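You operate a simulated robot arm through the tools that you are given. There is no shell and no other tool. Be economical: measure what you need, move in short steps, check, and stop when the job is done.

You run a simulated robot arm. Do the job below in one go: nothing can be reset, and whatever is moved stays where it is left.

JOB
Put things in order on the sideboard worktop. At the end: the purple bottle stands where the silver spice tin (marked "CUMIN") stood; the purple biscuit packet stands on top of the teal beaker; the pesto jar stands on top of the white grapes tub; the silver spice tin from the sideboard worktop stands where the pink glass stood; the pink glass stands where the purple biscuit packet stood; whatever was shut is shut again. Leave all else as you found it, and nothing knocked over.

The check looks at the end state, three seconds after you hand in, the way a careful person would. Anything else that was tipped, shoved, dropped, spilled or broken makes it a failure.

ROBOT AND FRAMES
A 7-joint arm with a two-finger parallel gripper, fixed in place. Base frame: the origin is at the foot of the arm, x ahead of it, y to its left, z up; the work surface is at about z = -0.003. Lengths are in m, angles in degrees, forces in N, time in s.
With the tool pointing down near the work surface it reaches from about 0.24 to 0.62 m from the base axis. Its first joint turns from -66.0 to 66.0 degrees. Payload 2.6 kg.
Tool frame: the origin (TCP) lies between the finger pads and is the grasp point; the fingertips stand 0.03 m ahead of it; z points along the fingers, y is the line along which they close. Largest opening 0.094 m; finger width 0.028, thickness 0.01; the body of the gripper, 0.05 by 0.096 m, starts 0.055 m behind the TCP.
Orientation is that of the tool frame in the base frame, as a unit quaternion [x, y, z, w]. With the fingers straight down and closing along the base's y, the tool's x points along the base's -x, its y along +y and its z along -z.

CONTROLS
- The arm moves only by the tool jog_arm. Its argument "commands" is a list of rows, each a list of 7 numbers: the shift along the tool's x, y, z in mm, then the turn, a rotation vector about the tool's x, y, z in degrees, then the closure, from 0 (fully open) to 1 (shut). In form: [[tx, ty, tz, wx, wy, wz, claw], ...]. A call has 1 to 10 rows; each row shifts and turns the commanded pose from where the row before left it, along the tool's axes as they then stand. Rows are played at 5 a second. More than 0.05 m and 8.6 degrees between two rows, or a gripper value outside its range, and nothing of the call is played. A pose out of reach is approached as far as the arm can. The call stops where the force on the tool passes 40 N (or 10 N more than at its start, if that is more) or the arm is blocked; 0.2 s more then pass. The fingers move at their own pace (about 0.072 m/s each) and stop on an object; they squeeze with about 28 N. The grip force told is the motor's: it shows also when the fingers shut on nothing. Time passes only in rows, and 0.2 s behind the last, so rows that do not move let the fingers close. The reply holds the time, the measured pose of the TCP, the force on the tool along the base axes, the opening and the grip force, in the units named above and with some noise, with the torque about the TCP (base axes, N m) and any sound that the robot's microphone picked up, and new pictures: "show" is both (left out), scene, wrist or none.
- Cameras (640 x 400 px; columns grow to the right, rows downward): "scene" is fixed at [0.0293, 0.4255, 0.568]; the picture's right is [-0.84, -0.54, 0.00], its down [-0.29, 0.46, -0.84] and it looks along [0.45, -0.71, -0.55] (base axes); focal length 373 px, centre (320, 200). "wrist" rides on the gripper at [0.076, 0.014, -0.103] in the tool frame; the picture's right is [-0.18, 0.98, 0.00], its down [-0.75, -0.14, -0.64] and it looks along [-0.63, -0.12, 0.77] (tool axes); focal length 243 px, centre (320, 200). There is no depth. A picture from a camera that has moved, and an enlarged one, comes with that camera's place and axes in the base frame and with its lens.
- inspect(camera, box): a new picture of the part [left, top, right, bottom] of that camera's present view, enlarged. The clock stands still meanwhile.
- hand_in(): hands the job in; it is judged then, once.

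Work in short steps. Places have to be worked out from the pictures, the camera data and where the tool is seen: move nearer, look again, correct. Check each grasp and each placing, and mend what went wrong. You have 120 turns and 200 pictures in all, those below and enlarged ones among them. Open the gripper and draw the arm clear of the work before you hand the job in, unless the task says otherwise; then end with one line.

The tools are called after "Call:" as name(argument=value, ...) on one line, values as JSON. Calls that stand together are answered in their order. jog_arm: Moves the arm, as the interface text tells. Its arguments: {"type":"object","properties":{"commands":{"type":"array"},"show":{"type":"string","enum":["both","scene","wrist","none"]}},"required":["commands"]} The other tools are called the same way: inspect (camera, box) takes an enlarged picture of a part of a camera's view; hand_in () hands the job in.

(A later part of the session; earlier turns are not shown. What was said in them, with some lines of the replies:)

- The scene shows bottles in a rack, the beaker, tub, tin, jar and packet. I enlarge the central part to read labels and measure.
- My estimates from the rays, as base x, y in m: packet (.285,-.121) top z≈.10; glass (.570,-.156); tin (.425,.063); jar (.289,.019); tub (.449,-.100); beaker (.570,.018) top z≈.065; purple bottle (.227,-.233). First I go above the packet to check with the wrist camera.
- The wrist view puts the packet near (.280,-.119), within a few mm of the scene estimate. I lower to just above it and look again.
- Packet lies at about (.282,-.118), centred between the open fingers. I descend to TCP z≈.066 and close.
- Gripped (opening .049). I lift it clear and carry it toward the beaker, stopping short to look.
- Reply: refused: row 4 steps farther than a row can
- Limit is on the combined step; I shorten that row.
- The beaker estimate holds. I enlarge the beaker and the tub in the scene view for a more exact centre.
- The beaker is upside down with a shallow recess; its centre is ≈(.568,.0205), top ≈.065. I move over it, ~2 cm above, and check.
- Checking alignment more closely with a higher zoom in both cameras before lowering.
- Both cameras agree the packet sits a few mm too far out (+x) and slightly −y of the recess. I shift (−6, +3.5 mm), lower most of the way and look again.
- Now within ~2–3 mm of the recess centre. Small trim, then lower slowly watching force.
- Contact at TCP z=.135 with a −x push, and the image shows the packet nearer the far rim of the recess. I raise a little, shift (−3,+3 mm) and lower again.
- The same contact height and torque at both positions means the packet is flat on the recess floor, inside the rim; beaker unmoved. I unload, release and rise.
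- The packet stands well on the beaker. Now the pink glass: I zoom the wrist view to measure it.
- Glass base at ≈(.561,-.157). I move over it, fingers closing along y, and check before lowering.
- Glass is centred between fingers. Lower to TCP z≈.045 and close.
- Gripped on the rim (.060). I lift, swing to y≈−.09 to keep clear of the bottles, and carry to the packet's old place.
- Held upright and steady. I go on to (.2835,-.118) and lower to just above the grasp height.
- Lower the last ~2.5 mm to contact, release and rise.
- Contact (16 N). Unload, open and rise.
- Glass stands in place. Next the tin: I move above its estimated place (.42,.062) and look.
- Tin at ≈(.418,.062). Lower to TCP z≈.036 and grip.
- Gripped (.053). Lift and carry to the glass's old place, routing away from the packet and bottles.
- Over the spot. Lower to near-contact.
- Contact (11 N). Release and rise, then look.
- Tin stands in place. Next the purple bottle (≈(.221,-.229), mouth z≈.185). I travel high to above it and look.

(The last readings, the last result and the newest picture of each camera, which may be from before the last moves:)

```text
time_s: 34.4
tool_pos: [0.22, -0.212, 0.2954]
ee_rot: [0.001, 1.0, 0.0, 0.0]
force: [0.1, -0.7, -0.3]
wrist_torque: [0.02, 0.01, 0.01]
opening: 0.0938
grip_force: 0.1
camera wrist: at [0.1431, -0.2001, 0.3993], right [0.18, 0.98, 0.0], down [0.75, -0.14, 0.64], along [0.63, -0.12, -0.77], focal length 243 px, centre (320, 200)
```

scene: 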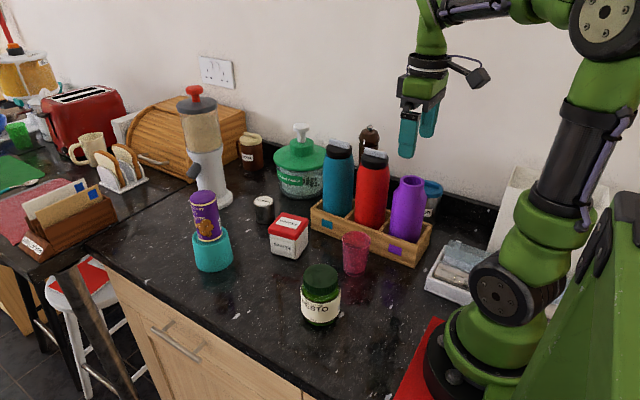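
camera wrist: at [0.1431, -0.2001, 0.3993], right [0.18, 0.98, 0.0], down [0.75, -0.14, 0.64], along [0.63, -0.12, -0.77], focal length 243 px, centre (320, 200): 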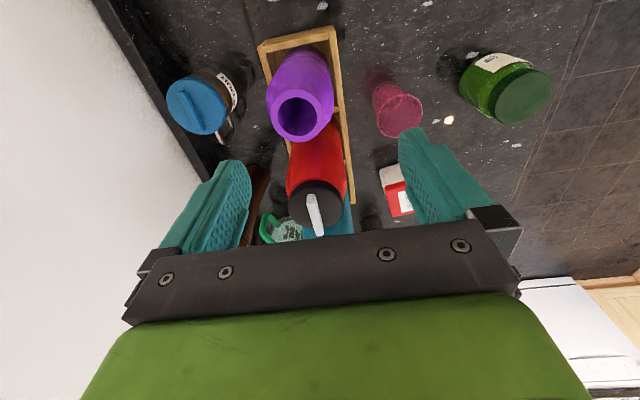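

Bottle axis at ≈(.221,-.233), top ≈.18, with ~5 cm to the blue-lidded jar behind. I centre over it and descend partway, checking.

Call:
jog_arm(commands=[[-1.5, -21, 0, 0, 0, 0, 0], [0, 0, 40, 0, 0, 0, 0], [0, 0, 35, 0, 0, 0, 0], [0, 0, 0, 0, 0, 0, 0]])

```text
time_s: 35.4
tool_pos: [0.2214, -0.2351, 0.2199]
ee_rot: [0.001, 1.0, 0.0, 0.0]
force: [0.7, -0.1, -0.4]
wrist_torque: [-0.01, -0.02, 0.03]
opening: 0.094
grip_force: 0.0
camera wrist: at [0.1446, -0.222, 0.3232], right [0.19, 0.98, 0.0], down [0.75, -0.14, 0.64], along [0.63, -0.12, -0.77], focal length 243 px, centre (320, 200)
```

scene: 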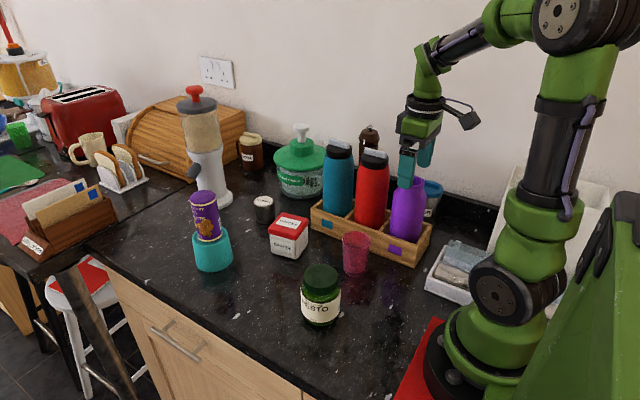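
wrist: 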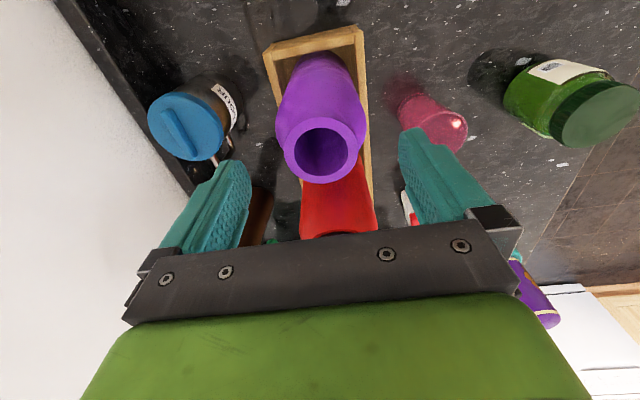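

Well centred. Descend to TCP z≈.14 and close gently.

Call:
jog_arm(commands=[[0.5, 0, 30, 0, 0, 0, 0], [0, 0, 30, 0, 0, 0, 0], [0, 0, 20, 0, 0, 0, 0], [0, 0, 0, 0, 0, 0, 0.2], [0, 0, 0, 0, 0, 0, 0.5], [0, 0, 0, 0, 0, 0, 1], [0, 0, 0, 0, 0, 0, 1], [0, 0, 0, 0, 0, 0, 1]])

```text
time_s: 37.2
tool_pos: [0.22, -0.2348, 0.1399]
ee_rot: [0.0, 1.0, 0.0, 0.0]
force: [0.1, 0.4, -0.1]
wrist_torque: [0.0, -0.01, 0.03]
opening: 0.0697
grip_force: 27.4
camera wrist: at [0.1441, -0.2214, 0.2437], right [0.18, 0.98, 0.0], down [0.75, -0.14, 0.64], along [0.63, -0.12, -0.77], focal length 243 px, centre (320, 200)
```

scene: 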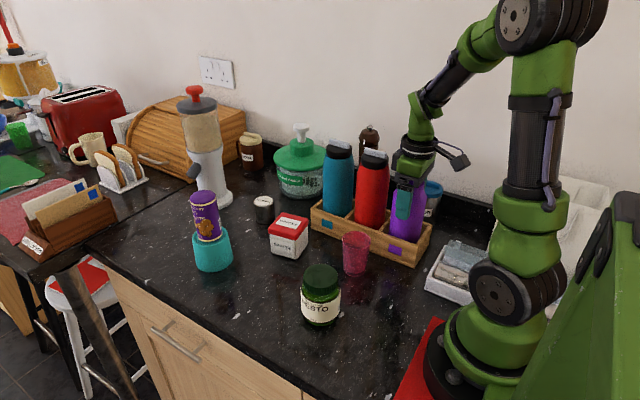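
wrist: 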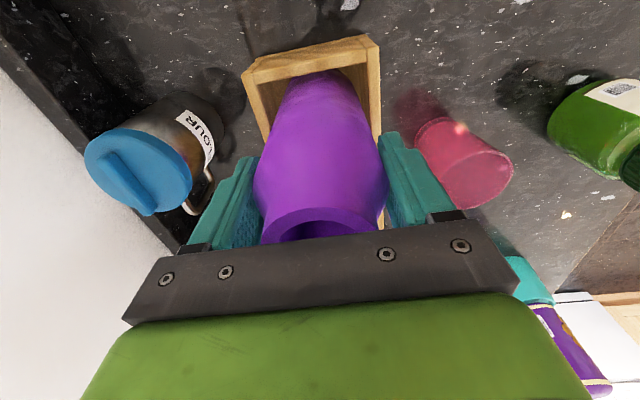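

Gripped (.070). Lift straight up out of the rack and check.

Call:
jog_arm(commands=[[0, 0, -15, 0, 0, 0, 1], [0, 0, -25, 0, 0, 0, 1], [0, 0, -30, 0, 0, 0, 1], [0, 0, -35, 0, 0, 0, 1], [0, 0, -35, 0, 0, 0, 1], [0, 0, -20, 0, 0, 0, 1], [0, 0, 0, 0, 0, 0, 1]])

```text
time_s: 38.8
tool_pos: [0.2217, -0.2331, 0.3001]
ee_rot: [0.0, 1.0, -0.001, 0.0]
force: [0.2, -0.5, -1.6]
wrist_torque: [0.0, -0.05, -0.04]
opening: 0.0693
grip_force: 27.9
camera wrist: at [0.1446, -0.2207, 0.404], right [0.18, 0.98, 0.0], down [0.75, -0.14, 0.64], along [0.63, -0.12, -0.77], focal length 243 px, centre (320, 200)
```

scene: 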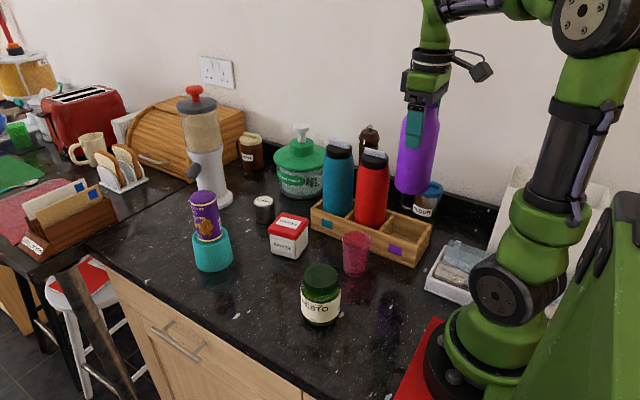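
wrist: 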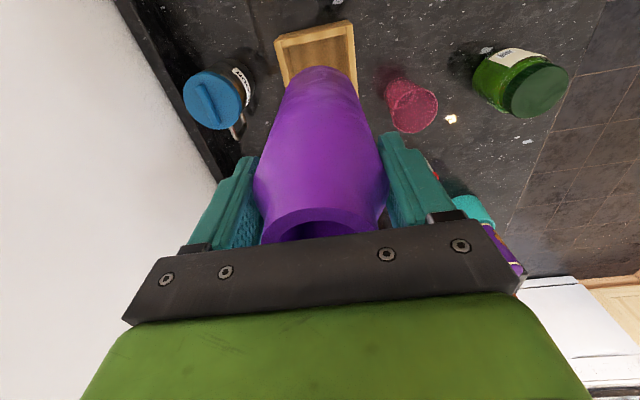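

Upright and free. I move +y first (away from the red bottle), then across to the tin's old place.

Call:
jog_arm(commands=[[0, 30, 0, 0, 0, 0, 1], [0, 42, 0, 0, 0, 0, 1], [0, 38, 0, 0, 0, 0, 1], [-25, 30, 0, 0, 0, 0, 1], [-30, 32, 0, 0, 0, 0, 1], [-34, 32, 0, 0, 0, 0, 1], [-34, 32, 0, 0, 0, 0, 1], [-36, 30, 0, 0, 0, 0, 1], [-37.5, 29, 0, 0, 0, 0, 1], [0, 0, 0, 0, 0, 0, 1]])

```text
time_s: 41.0
tool_pos: [0.4179, 0.0619, 0.3004]
ee_rot: [0.001, 1.0, 0.0, -0.001]
force: [0.4, -0.6, -2.3]
wrist_torque: [0.0, -0.02, 0.01]
opening: 0.0694
grip_force: 27.7
camera wrist: at [0.3413, 0.0754, 0.4046], right [0.18, 0.98, 0.0], down [0.75, -0.14, 0.64], along [0.63, -0.12, -0.77], focal length 243 px, centre (320, 200)
```

scene: 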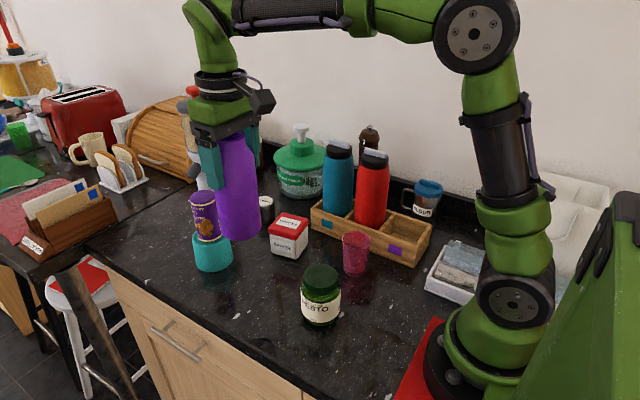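
wrist: 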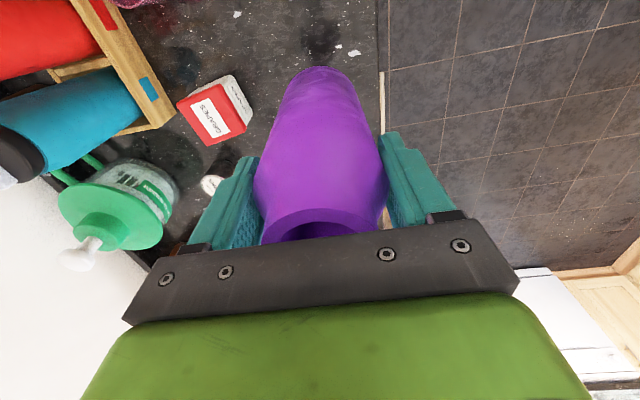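

In place laterally. Lower to z≈.145, then slow steps to contact.

Call:
jog_arm(commands=[[0, 0, 40, 0, 0, 0, 1], [0, 0, 40, 0, 0, 0, 1], [0, 0, 40, 0, 0, 0, 1], [0, 0, 30, 0, 0, 0, 1], [0, 0, 6, 0, 0, 0, 1], [0, 0, 0, 0, 0, 0, 1]], show="scene")

Call:
inspect(camera="scene", box=[210, 170, 310, 320])

```text
time_s: 42.4
tool_pos: [0.4169, 0.0621, 0.1437]
ee_rot: [0.0, 1.0, 0.0, 0.001]
force: [0.8, -0.3, -1.6]
wrist_torque: [0.02, -0.01, -0.01]
opening: 0.0692
grip_force: 28.1
```

scene: 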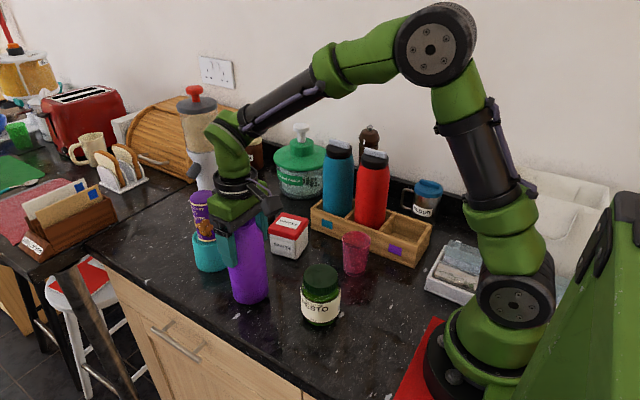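

```text
2.67 times, centred on (260, 245) of scene
camera zoom: at [0.0293, 0.4255, 0.568], right [-0.84, -0.54, 0.0], down [-0.29, 0.46, -0.84], along [0.45, -0.71, -0.55], focal length 996 px, centre (480, 80)
```

zoom: 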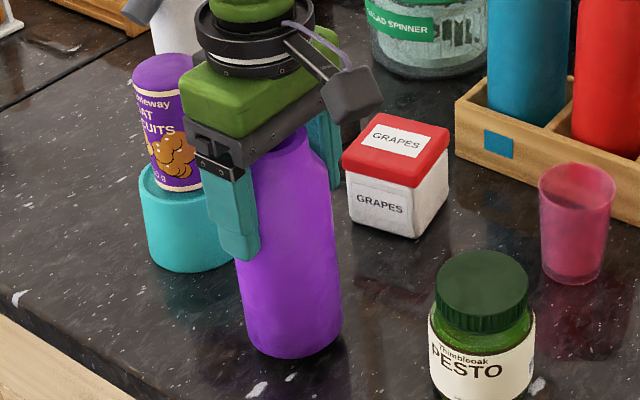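

Still free. Step down 2 mm at a time toward contact.

Call:
jog_arm(commands=[[0, 0, 2, 0, 0, 0, 1], [0, 0, 2, 0, 0, 0, 1], [0, 0, 2, 0, 0, 0, 1], [0, 0, 2, 0, 0, 0, 1], [0, 0, 0, 0, 0, 0, 1]], show="none")

```text
time_s: 43.6
tool_pos: [0.4167, 0.062, 0.1369]
ee_rot: [-0.001, 1.0, 0.0, 0.0]
force: [-0.5, 0.1, -1.0]
wrist_torque: [-0.03, 0.01, -0.01]
opening: 0.0694
grip_force: 28.0
```

Call:
jog_arm(commands=[[0, 0, 2, 0, 0, 0, 1], [0, 0, 1.5, 0, 0, 0, 1], [0, 0, 1, 0, 0, 0, 1], [0, 0, 0, 0, 0, 0, 1]], show="none")

```text
time_s: 44.6
tool_pos: [0.4165, 0.0607, 0.1323]
ee_rot: [0.001, 1.0, 0.0, 0.0]
force: [-0.1, 0.6, -1.5]
wrist_torque: [-0.03, 0.01, 0.02]
opening: 0.0696
grip_force: 28.2
```

Call:
jog_arm(commands=[[0, 0, 1, 0, 0, 0, 1], [0, 0, 1, 0, 0, 0, 1], [0, 0, 1, 0, 0, 0, 1], [0, 0, 0, 0, 0, 0, 1]], show="none")

```text
time_s: 45.6
tool_pos: [0.4186, 0.0613, 0.1303]
ee_rot: [0.0, 1.0, 0.0, 0.003]
force: [-2.8, 0.4, 22.6]
wrist_torque: [0.34, -0.31, 0.09]
opening: 0.0695
grip_force: 28.5
```

Contact. Unload, open and rise straight up.

Call:
jog_arm(commands=[[0, 0, -1.2, 0, 0, 0, 1], [0, 0, 0, 0, 0, 0, 0.7], [0, 0, 0, 0, 0, 0, 0.3], [0, 0, 0, 0, 0, 0, 0], [0, 0, -30, 0, 0, 0, 0], [0, 0, -45, 0, 0, 0, 0], [0, 0, -45, 0, 0, 0, 0], [0, 0, -30, 0, 0, 0, 0], [0, 0, 0, 0, 0, 0, 0]])

```text
time_s: 47.6
tool_pos: [0.4159, 0.061, 0.2814]
ee_rot: [0.0, 1.0, 0.0, 0.0]
force: [-0.3, 0.4, -0.3]
wrist_torque: [0.01, 0.0, -0.01]
opening: 0.0939
grip_force: 0.1
camera wrist: at [0.3402, 0.0746, 0.3844], right [0.18, 0.98, 0.0], down [0.75, -0.14, 0.64], along [0.63, -0.12, -0.77], focal length 243 px, centre (320, 200)
```

scene: 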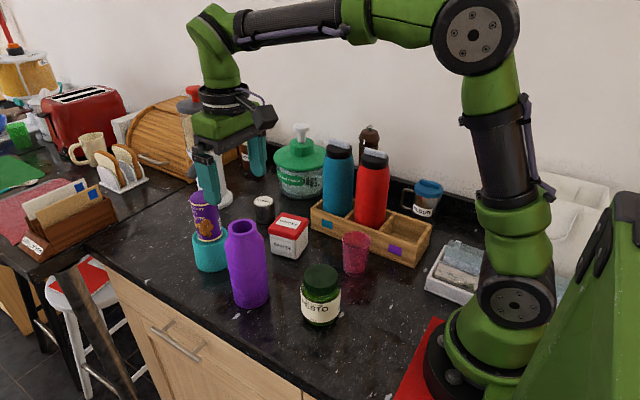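
wrist: 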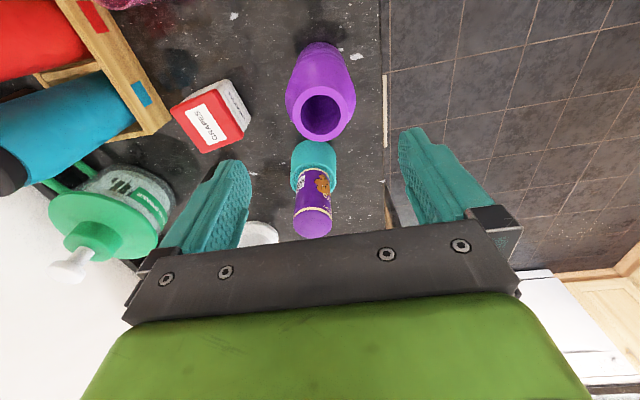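

Bottle stands where the tin was. Now I measure the tub lid and then go for the jar.

Call:
inspect(camera="wrist", box=[150, 60, 270, 160])

Call:
jog_arm(commands=[[0, -40, 0, 0, 0, 0, 0], [0, -45, 0, 0, 0, 0, 0], [0, -45, 0, 0, 0, 0, 0], [-10, -31, 0, 0, 0, 0, 0], [0, 0, 40, 0, 0, 0, 0], [0, 0, 0, 0, 0, 0, 0]], show="none")

Call:
inspect(camera="wrist", box=[240, 60, 400, 180])

```text
4.00 times, centred on (210, 110) of wrist
camera zoom: at [0.3402, 0.0746, 0.3844], right [0.18, 0.98, 0.0], down [0.75, -0.14, 0.64], along [0.63, -0.12, -0.77], focal length 970 px, centre (760, 560)
```

zoom: 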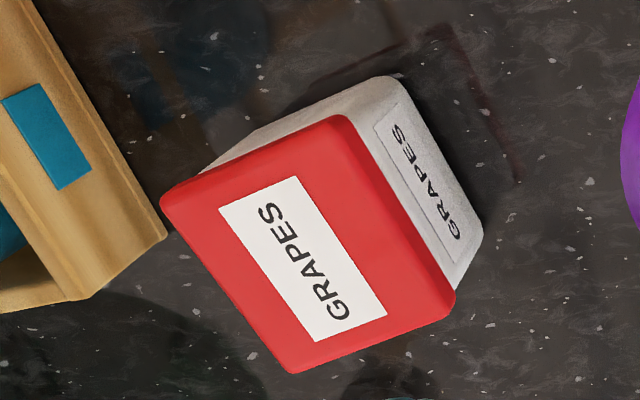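

```text
time_s: 49.0
tool_pos: [0.4292, -0.0994, 0.2391]
ee_rot: [0.0, 1.0, 0.001, 0.0]
force: [-0.5, -0.1, -0.5]
wrist_torque: [0.05, -0.01, 0.02]
opening: 0.0941
grip_force: 0.1
```

```text
3.33 times, centred on (320, 120) of wrist
camera zoom: at [0.3516, -0.0868, 0.3435], right [0.18, 0.98, 0.0], down [0.75, -0.14, 0.64], along [0.63, -0.12, -0.77], focal length 809 px, centre (320, 467)
```

zoom: 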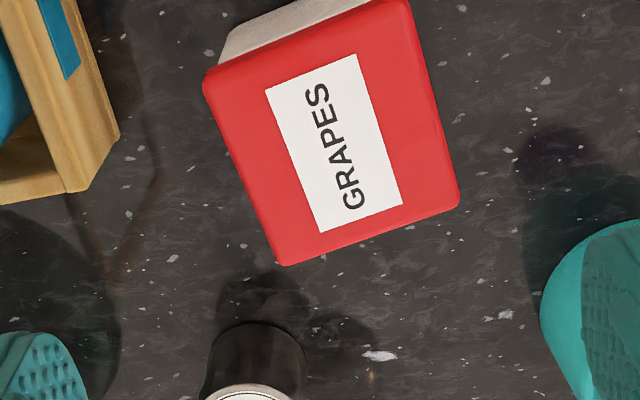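

Tub lid centre triangulates to (.4425,-.098), top z≈.0655. Now I move above the jar (≈(.28,.021)) and look.

Call:
jog_arm(commands=[[25, 28, 0, 0, 0, 0, 0], [35, 30, 0, 0, 0, 0, 0], [40, 30, 0, 0, 0, 0, 0], [35, 28, 0, 0, 0, 0, 0], [14, 4, 30, 0, 0, 0, 0], [0, 0, 35, 0, 0, 0, 0], [0, 0, 0, 0, 0, 0, 0]])

```text
time_s: 50.6
tool_pos: [0.278, 0.0198, 0.1736]
ee_rot: [0.0, 1.0, 0.0, 0.0]
force: [-1.2, -0.4, -0.4]
wrist_torque: [0.02, 0.02, 0.02]
opening: 0.0939
grip_force: 0.0
camera wrist: at [0.2019, 0.0333, 0.2783], right [0.18, 0.98, 0.0], down [0.75, -0.14, 0.64], along [0.63, -0.12, -0.77], focal length 243 px, centre (320, 200)
```

scene: 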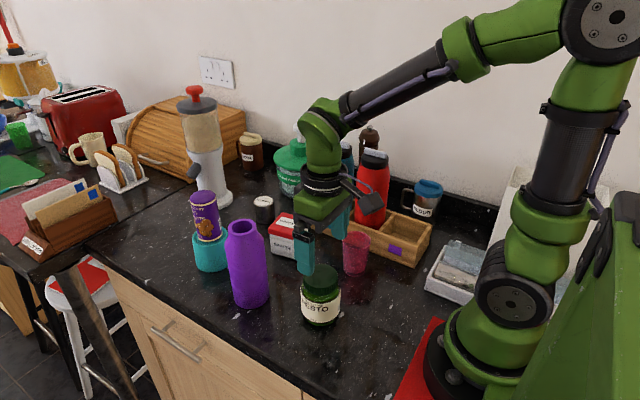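
wrist: 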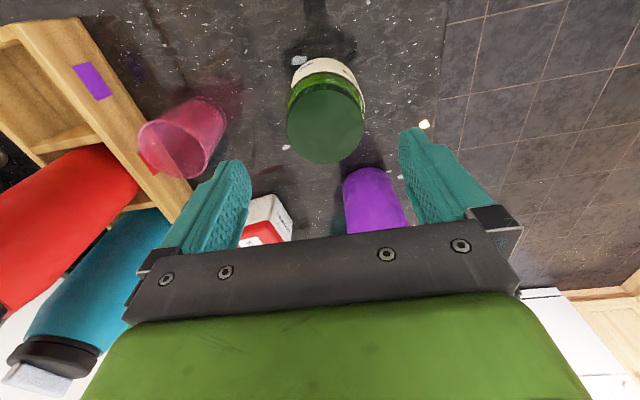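

Jar centre ≈(.279,.0235). Descend to TCP z≈.06 and grip.

Call:
jog_arm(commands=[[-1, 3.5, 35, 0, 0, 0, 0], [0, 0, 40, 0, 0, 0, 0], [0, 0, 38, 0, 0, 0, 0], [0, 0, 0, 0, 0, 0, 0.2], [0, 0, 0, 0, 0, 0, 0.5], [0, 0, 0, 0, 0, 0, 1], [0, 0, 0, 0, 0, 0, 1], [0, 0, 0, 0, 0, 0, 1]])

```text
time_s: 52.4
tool_pos: [0.2789, 0.0218, 0.0631]
ee_rot: [-0.001, 1.0, -0.001, 0.0]
force: [-0.4, 1.3, 0.0]
wrist_torque: [0.0, -0.01, 0.01]
opening: 0.0734
grip_force: 28.1
camera wrist: at [0.203, 0.0356, 0.166], right [0.18, 0.98, 0.0], down [0.75, -0.14, 0.64], along [0.63, -0.12, -0.77], focal length 243 px, centre (320, 200)
```

scene: 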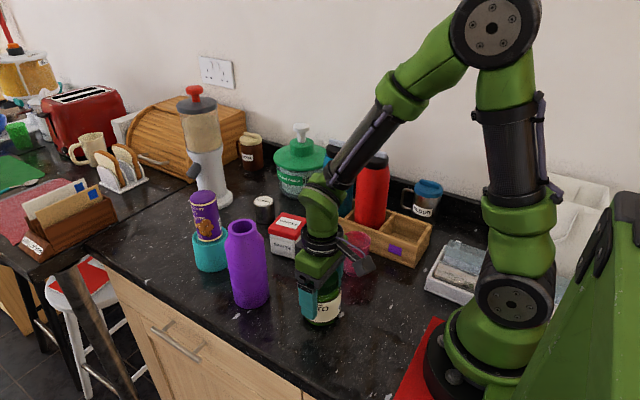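
wrist: 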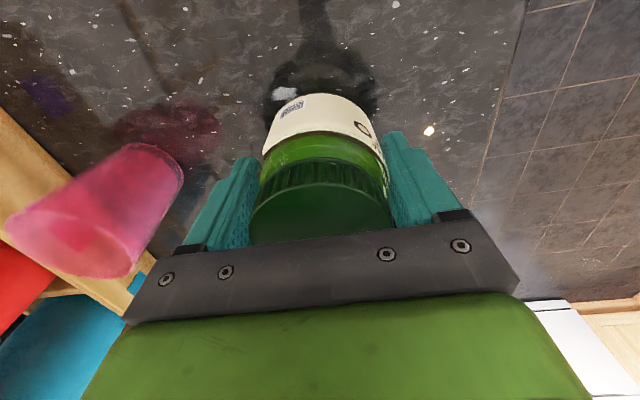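

Gripped (.073). Lift and carry over the tub, moving −y first to stay clear of the purple bottle.

Call:
jog_arm(commands=[[0, 0, -25, 0, 0, 0, 1], [0, 0, -40, 0, 0, 0, 1], [0, 0, -40, 0, 0, 0, 1], [0, -35, -10, 0, 0, 0, 1], [-25, -35, 0, 0, 0, 0, 1], [-40, -25, 0, 0, 0, 0, 1], [-45, -15, 0, 0, 0, 0, 1], [-30, -7, 0, 0, 0, 0, 1], [-23, -3, 0, 0, 0, 0, 1], [0, 0, 0, 0, 0, 0, 1]])

Call:
inspect(camera="wrist", box=[240, 50, 400, 190])

Call:
inspect(camera="scene", box=[240, 150, 340, 270])

```text
time_s: 54.6
tool_pos: [0.4412, -0.0964, 0.1777]
ee_rot: [0.0, 1.0, 0.0, 0.0]
force: [0.1, 0.4, -5.1]
wrist_torque: [0.0, -0.03, 0.02]
opening: 0.0721
grip_force: 28.3
camera wrist: at [0.3656, -0.0829, 0.2807], right [0.18, 0.98, 0.0], down [0.75, -0.14, 0.64], along [0.63, -0.12, -0.77], focal length 243 px, centre (320, 200)
```

scene: 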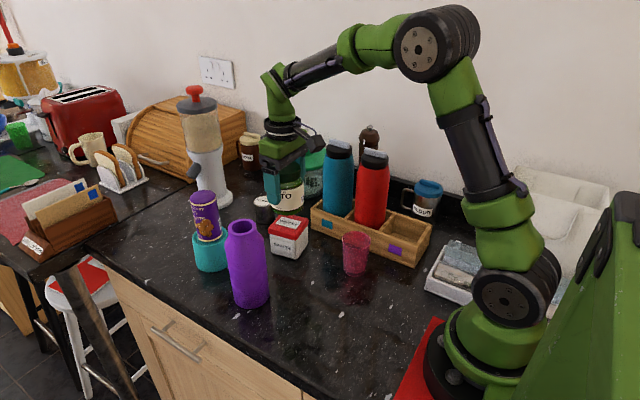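
wrist: 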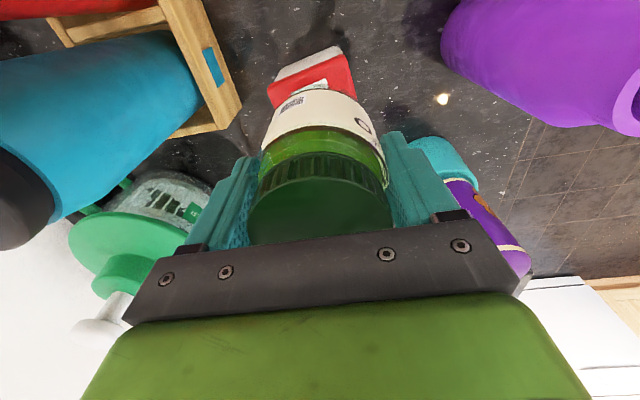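

```text
2.86 times, centred on (320, 120) of wrist
camera zoom: at [0.3656, -0.0829, 0.2807], right [0.18, 0.98, 0.0], down [0.75, -0.14, 0.64], along [0.63, -0.12, -0.77], focal length 693 px, centre (320, 429)
```

zoom: 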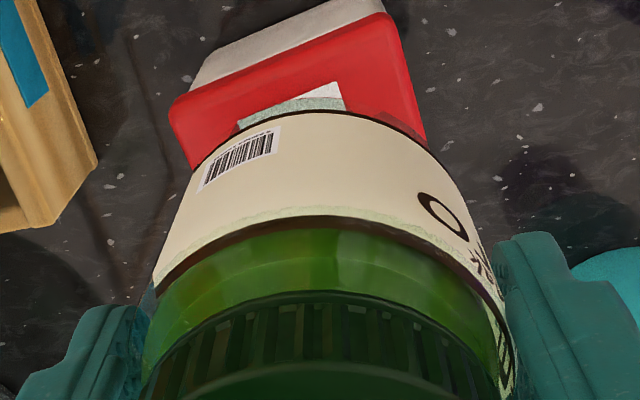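

```text
3.33 times, centred on (290, 210) of scene
camera zoom: at [0.0294, 0.4255, 0.568], right [-0.84, -0.54, 0.0], down [-0.29, 0.46, -0.84], along [0.45, -0.71, -0.55], focal length 1245 px, centre (420, 167)
```

zoom: 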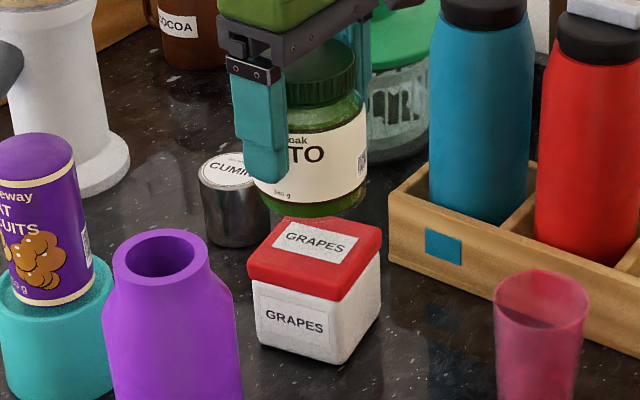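

Jar aligned to within ~2 mm of the lid centre. Trim and lower to ~1.5 cm above, then check.

Call:
jog_arm(commands=[[-1, -1.5, 15, 0, 0, 0, 1], [0, 0, 18, 0, 0, 0, 1], [0, 0, 0, 0, 0, 0, 1]], show="none")

Call:
inspect(camera="wrist", box=[240, 50, 400, 190])

Call:
inspect(camera="scene", box=[255, 180, 325, 265])

```text
time_s: 55.4
tool_pos: [0.4424, -0.0973, 0.1426]
ee_rot: [-0.001, 1.0, 0.0, 0.0]
force: [-0.9, 0.1, -4.6]
wrist_torque: [-0.03, 0.02, -0.02]
opening: 0.0723
grip_force: 28.0
```

```text
2.86 times, centred on (320, 120) of wrist
camera zoom: at [0.3663, -0.0844, 0.2474], right [0.18, 0.98, 0.0], down [0.75, -0.14, 0.64], along [0.63, -0.12, -0.77], focal length 693 px, centre (320, 429)
```

zoom: 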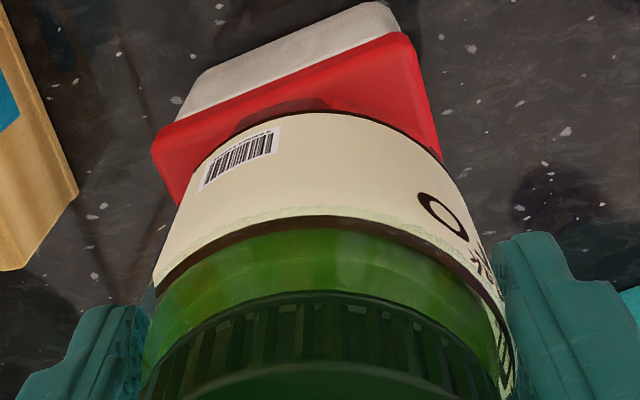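

```text
4.71 times, centred on (290, 222) of scene
camera zoom: at [0.0294, 0.4255, 0.568], right [-0.84, -0.54, 0.0], down [-0.29, 0.46, -0.84], along [0.45, -0.71, -0.55], focal length 1757 px, centre (461, 94)
```

zoom: 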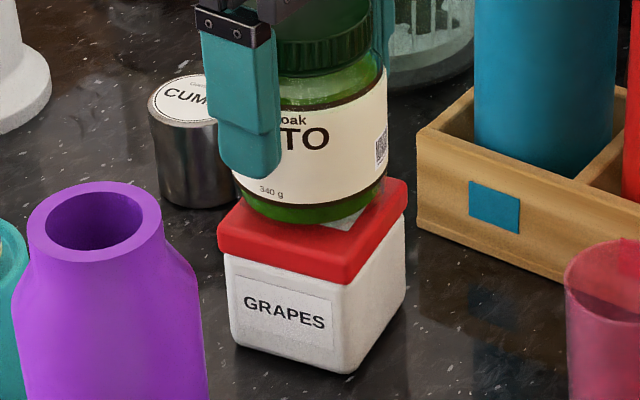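

Alignment looks right from both sides. Lower slowly to contact.

Call:
jog_arm(commands=[[0, 0, 4, 0, 0, 0, 1], [0, 0, 3, 0, 0, 0, 1], [0, 0, 1.5, 0, 0, 0, 1], [0, 0, 1, 0, 0, 0, 1], [0, 0, 0, 0, 0, 0, 1]], show="none")

```text
time_s: 56.6
tool_pos: [0.4444, -0.0966, 0.1363]
ee_rot: [0.0, 1.0, 0.0, 0.002]
force: [-2.9, 0.6, 20.6]
wrist_torque: [0.05, 0.01, 0.0]
opening: 0.0726
grip_force: 27.3
```

Contact at z=.136. Unload 1 mm and check the seating before release.

Call:
jog_arm(commands=[[0, 0, -1, 0, 0, 0, 1], [0, 0, 0, 0, 0, 0, 1]], show="none")

Call:
inspect(camera="scene", box=[255, 180, 325, 265])

Call:
inspect(camera="wrist", box=[240, 50, 400, 190])

```text
time_s: 57.2
tool_pos: [0.4442, -0.0975, 0.1357]
ee_rot: [-0.001, 1.0, 0.0, 0.001]
force: [4.0, 0.4, 12.7]
wrist_torque: [0.04, -0.59, -0.01]
opening: 0.0725
grip_force: 27.8
```

```text
4.71 times, centred on (290, 222) of scene
camera zoom: at [0.0293, 0.4255, 0.568], right [-0.84, -0.54, 0.0], down [-0.29, 0.46, -0.84], along [0.45, -0.71, -0.55], focal length 1757 px, centre (461, 94)
```

zoom: 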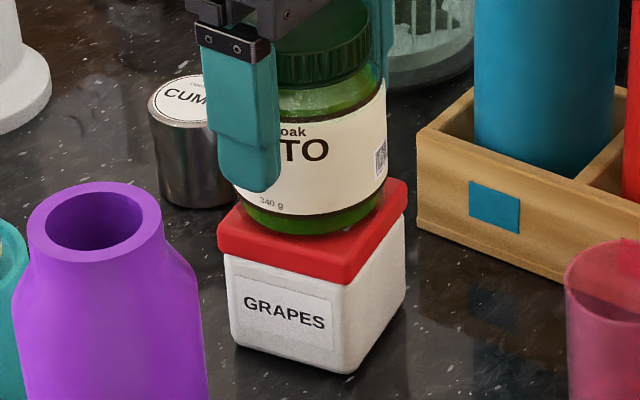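

```text
2.86 times, centred on (320, 120) of wrist
camera zoom: at [0.367, -0.0845, 0.2397], right [0.18, 0.98, 0.0], down [0.75, -0.14, 0.64], along [0.63, -0.12, -0.77], focal length 693 px, centre (320, 429)
```

zoom: 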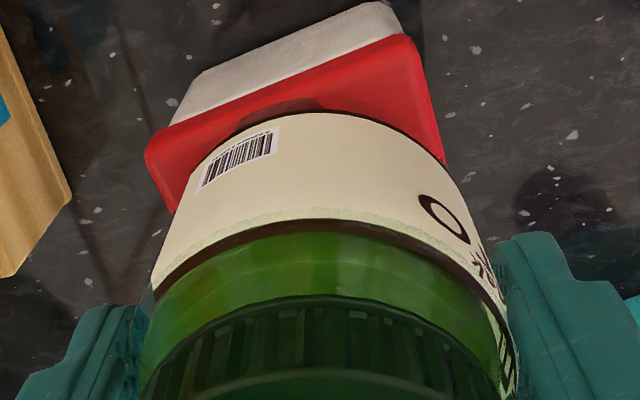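

The jar looks a few mm toward the far side; I re-seat with a small correction (−3,+1.5 mm).

Call:
jog_arm(commands=[[0, 0, -5, 0, 0, 0, 1], [3, 1.5, 0, 0, 0, 0, 1], [0, 0, 2, 0, 0, 0, 1], [0, 0, 1.5, 0, 0, 0, 1], [0, 0, 1, 0, 0, 0, 1], [0, 0, 0, 0, 0, 0, 1]], show="none")

Call:
inspect(camera="scene", box=[255, 180, 325, 265])

```text
time_s: 58.6
tool_pos: [0.4406, -0.0965, 0.1359]
ee_rot: [0.0, 1.0, 0.0, 0.0]
force: [-1.1, 0.4, -3.6]
wrist_torque: [-0.01, -0.01, -0.01]
opening: 0.0721
grip_force: 27.8
```

```text
4.71 times, centred on (290, 222) of scene
camera zoom: at [0.0294, 0.4255, 0.568], right [-0.84, -0.54, 0.0], down [-0.29, 0.46, -0.84], along [0.45, -0.71, -0.55], focal length 1757 px, centre (461, 94)
```

zoom: 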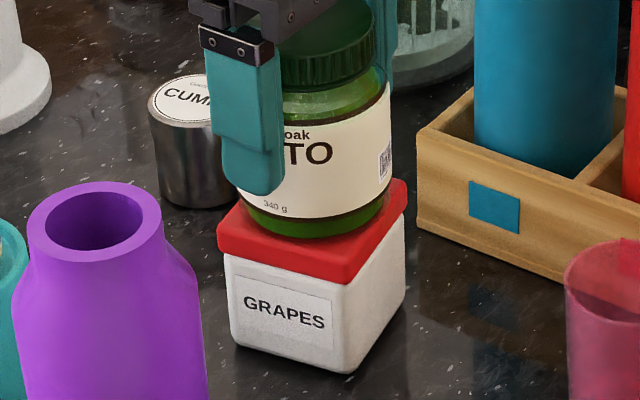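

Now the jar hangs just free with clean torque. One last millimetre or so to touch down.

Call:
jog_arm(commands=[[0, 0, 0.7, 0, 0, 0, 1], [0, 0, 0.7, 0, 0, 0, 1], [0, 0, 0, 0, 0, 0, 1]], show="none")

```text
time_s: 59.4
tool_pos: [0.4405, -0.0978, 0.1361]
ee_rot: [0.001, 1.0, 0.0, 0.001]
force: [-6.2, 0.4, 17.1]
wrist_torque: [0.0, 0.45, -0.05]
opening: 0.0721
grip_force: 28.4
```

Touchdown. Unload slightly, release and rise.

Call:
jog_arm(commands=[[0, 0, -0.6, 0, 0, 0, 1], [0, 0, 0, 0, 0, 0, 0.7], [0, 0, 0, 0, 0, 0, 0.4], [0, 0, 0, 0, 0, 0, 0], [0, 0, -25, 0, 0, 0, 0], [0, 0, -40, 0, 0, 0, 0], [0, 0, -45, 0, 0, 0, 0], [20, 10, -30, 0, 0, 0, 0], [0, 0, 0, 0, 0, 0, 0]])

Call:
inspect(camera="scene", box=[180, 150, 440, 330])

```text
time_s: 61.4
tool_pos: [0.4211, -0.085, 0.2765]
ee_rot: [0.0, 1.0, 0.001, 0.0]
force: [0.0, 0.9, -0.4]
wrist_torque: [0.02, -0.02, 0.0]
opening: 0.0938
grip_force: 0.0
camera wrist: at [0.3434, -0.072, 0.38], right [0.18, 0.98, 0.0], down [0.75, -0.14, 0.64], along [0.63, -0.12, -0.77], focal length 243 px, centre (320, 200)
```

scene: 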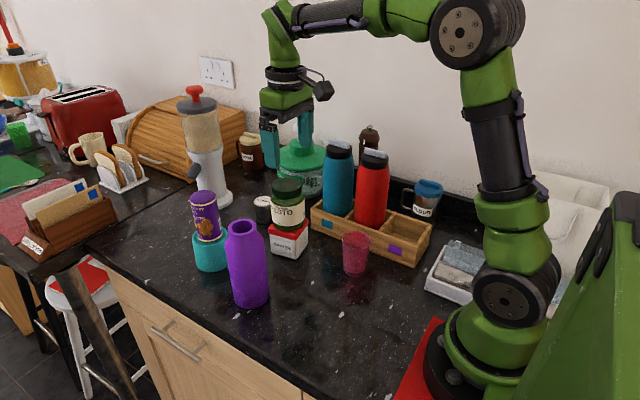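
wrist: 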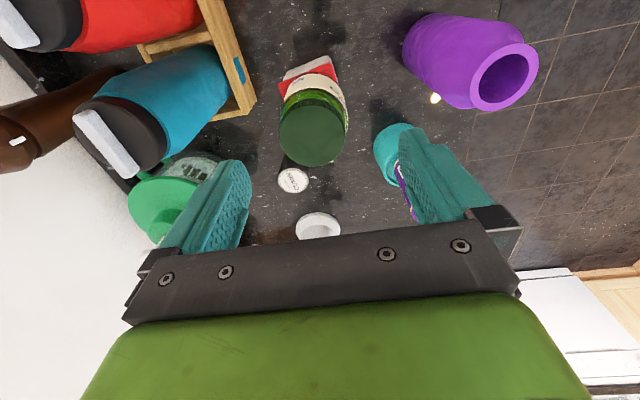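

```text
2.22 times, centred on (310, 240) of scene
camera zoom: at [0.0293, 0.4255, 0.568], right [-0.84, -0.54, 0.0], down [-0.29, 0.46, -0.84], along [0.45, -0.71, -0.55], focal length 830 px, centre (342, 111)
```

zoom: 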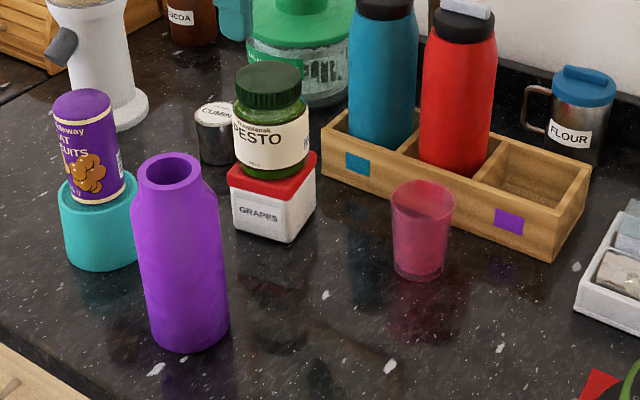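

Everything stands as asked and nothing else has moved. I draw the arm back a little to a clear place, then hand in.

Call:
jog_arm(commands=[[30, 0, -20, 0, 0, 0, 0], [40, 0, 0, 0, 0, 0, 0], [0, 0, 0, 0, 0, 0, 0]], show="scene")

```text
time_s: 62.2
tool_pos: [0.3496, -0.0868, 0.296]
ee_rot: [0.0, 1.0, 0.0, 0.0]
force: [-0.5, -0.8, -0.6]
wrist_torque: [0.0, -0.03, 0.01]
opening: 0.0939
grip_force: 0.1
```

scene: 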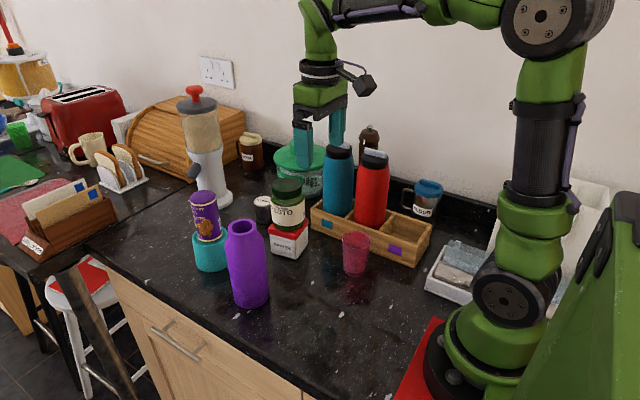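

The arm is clear, the gripper is open, and all the items are in place, so I hand in.

Call:
hand_in()

```text
The job is handed in.
```

The job is handed in: all five items stand where the job asked, I saw nothing else tipped or moved, and nothing that was shut had to be opened.
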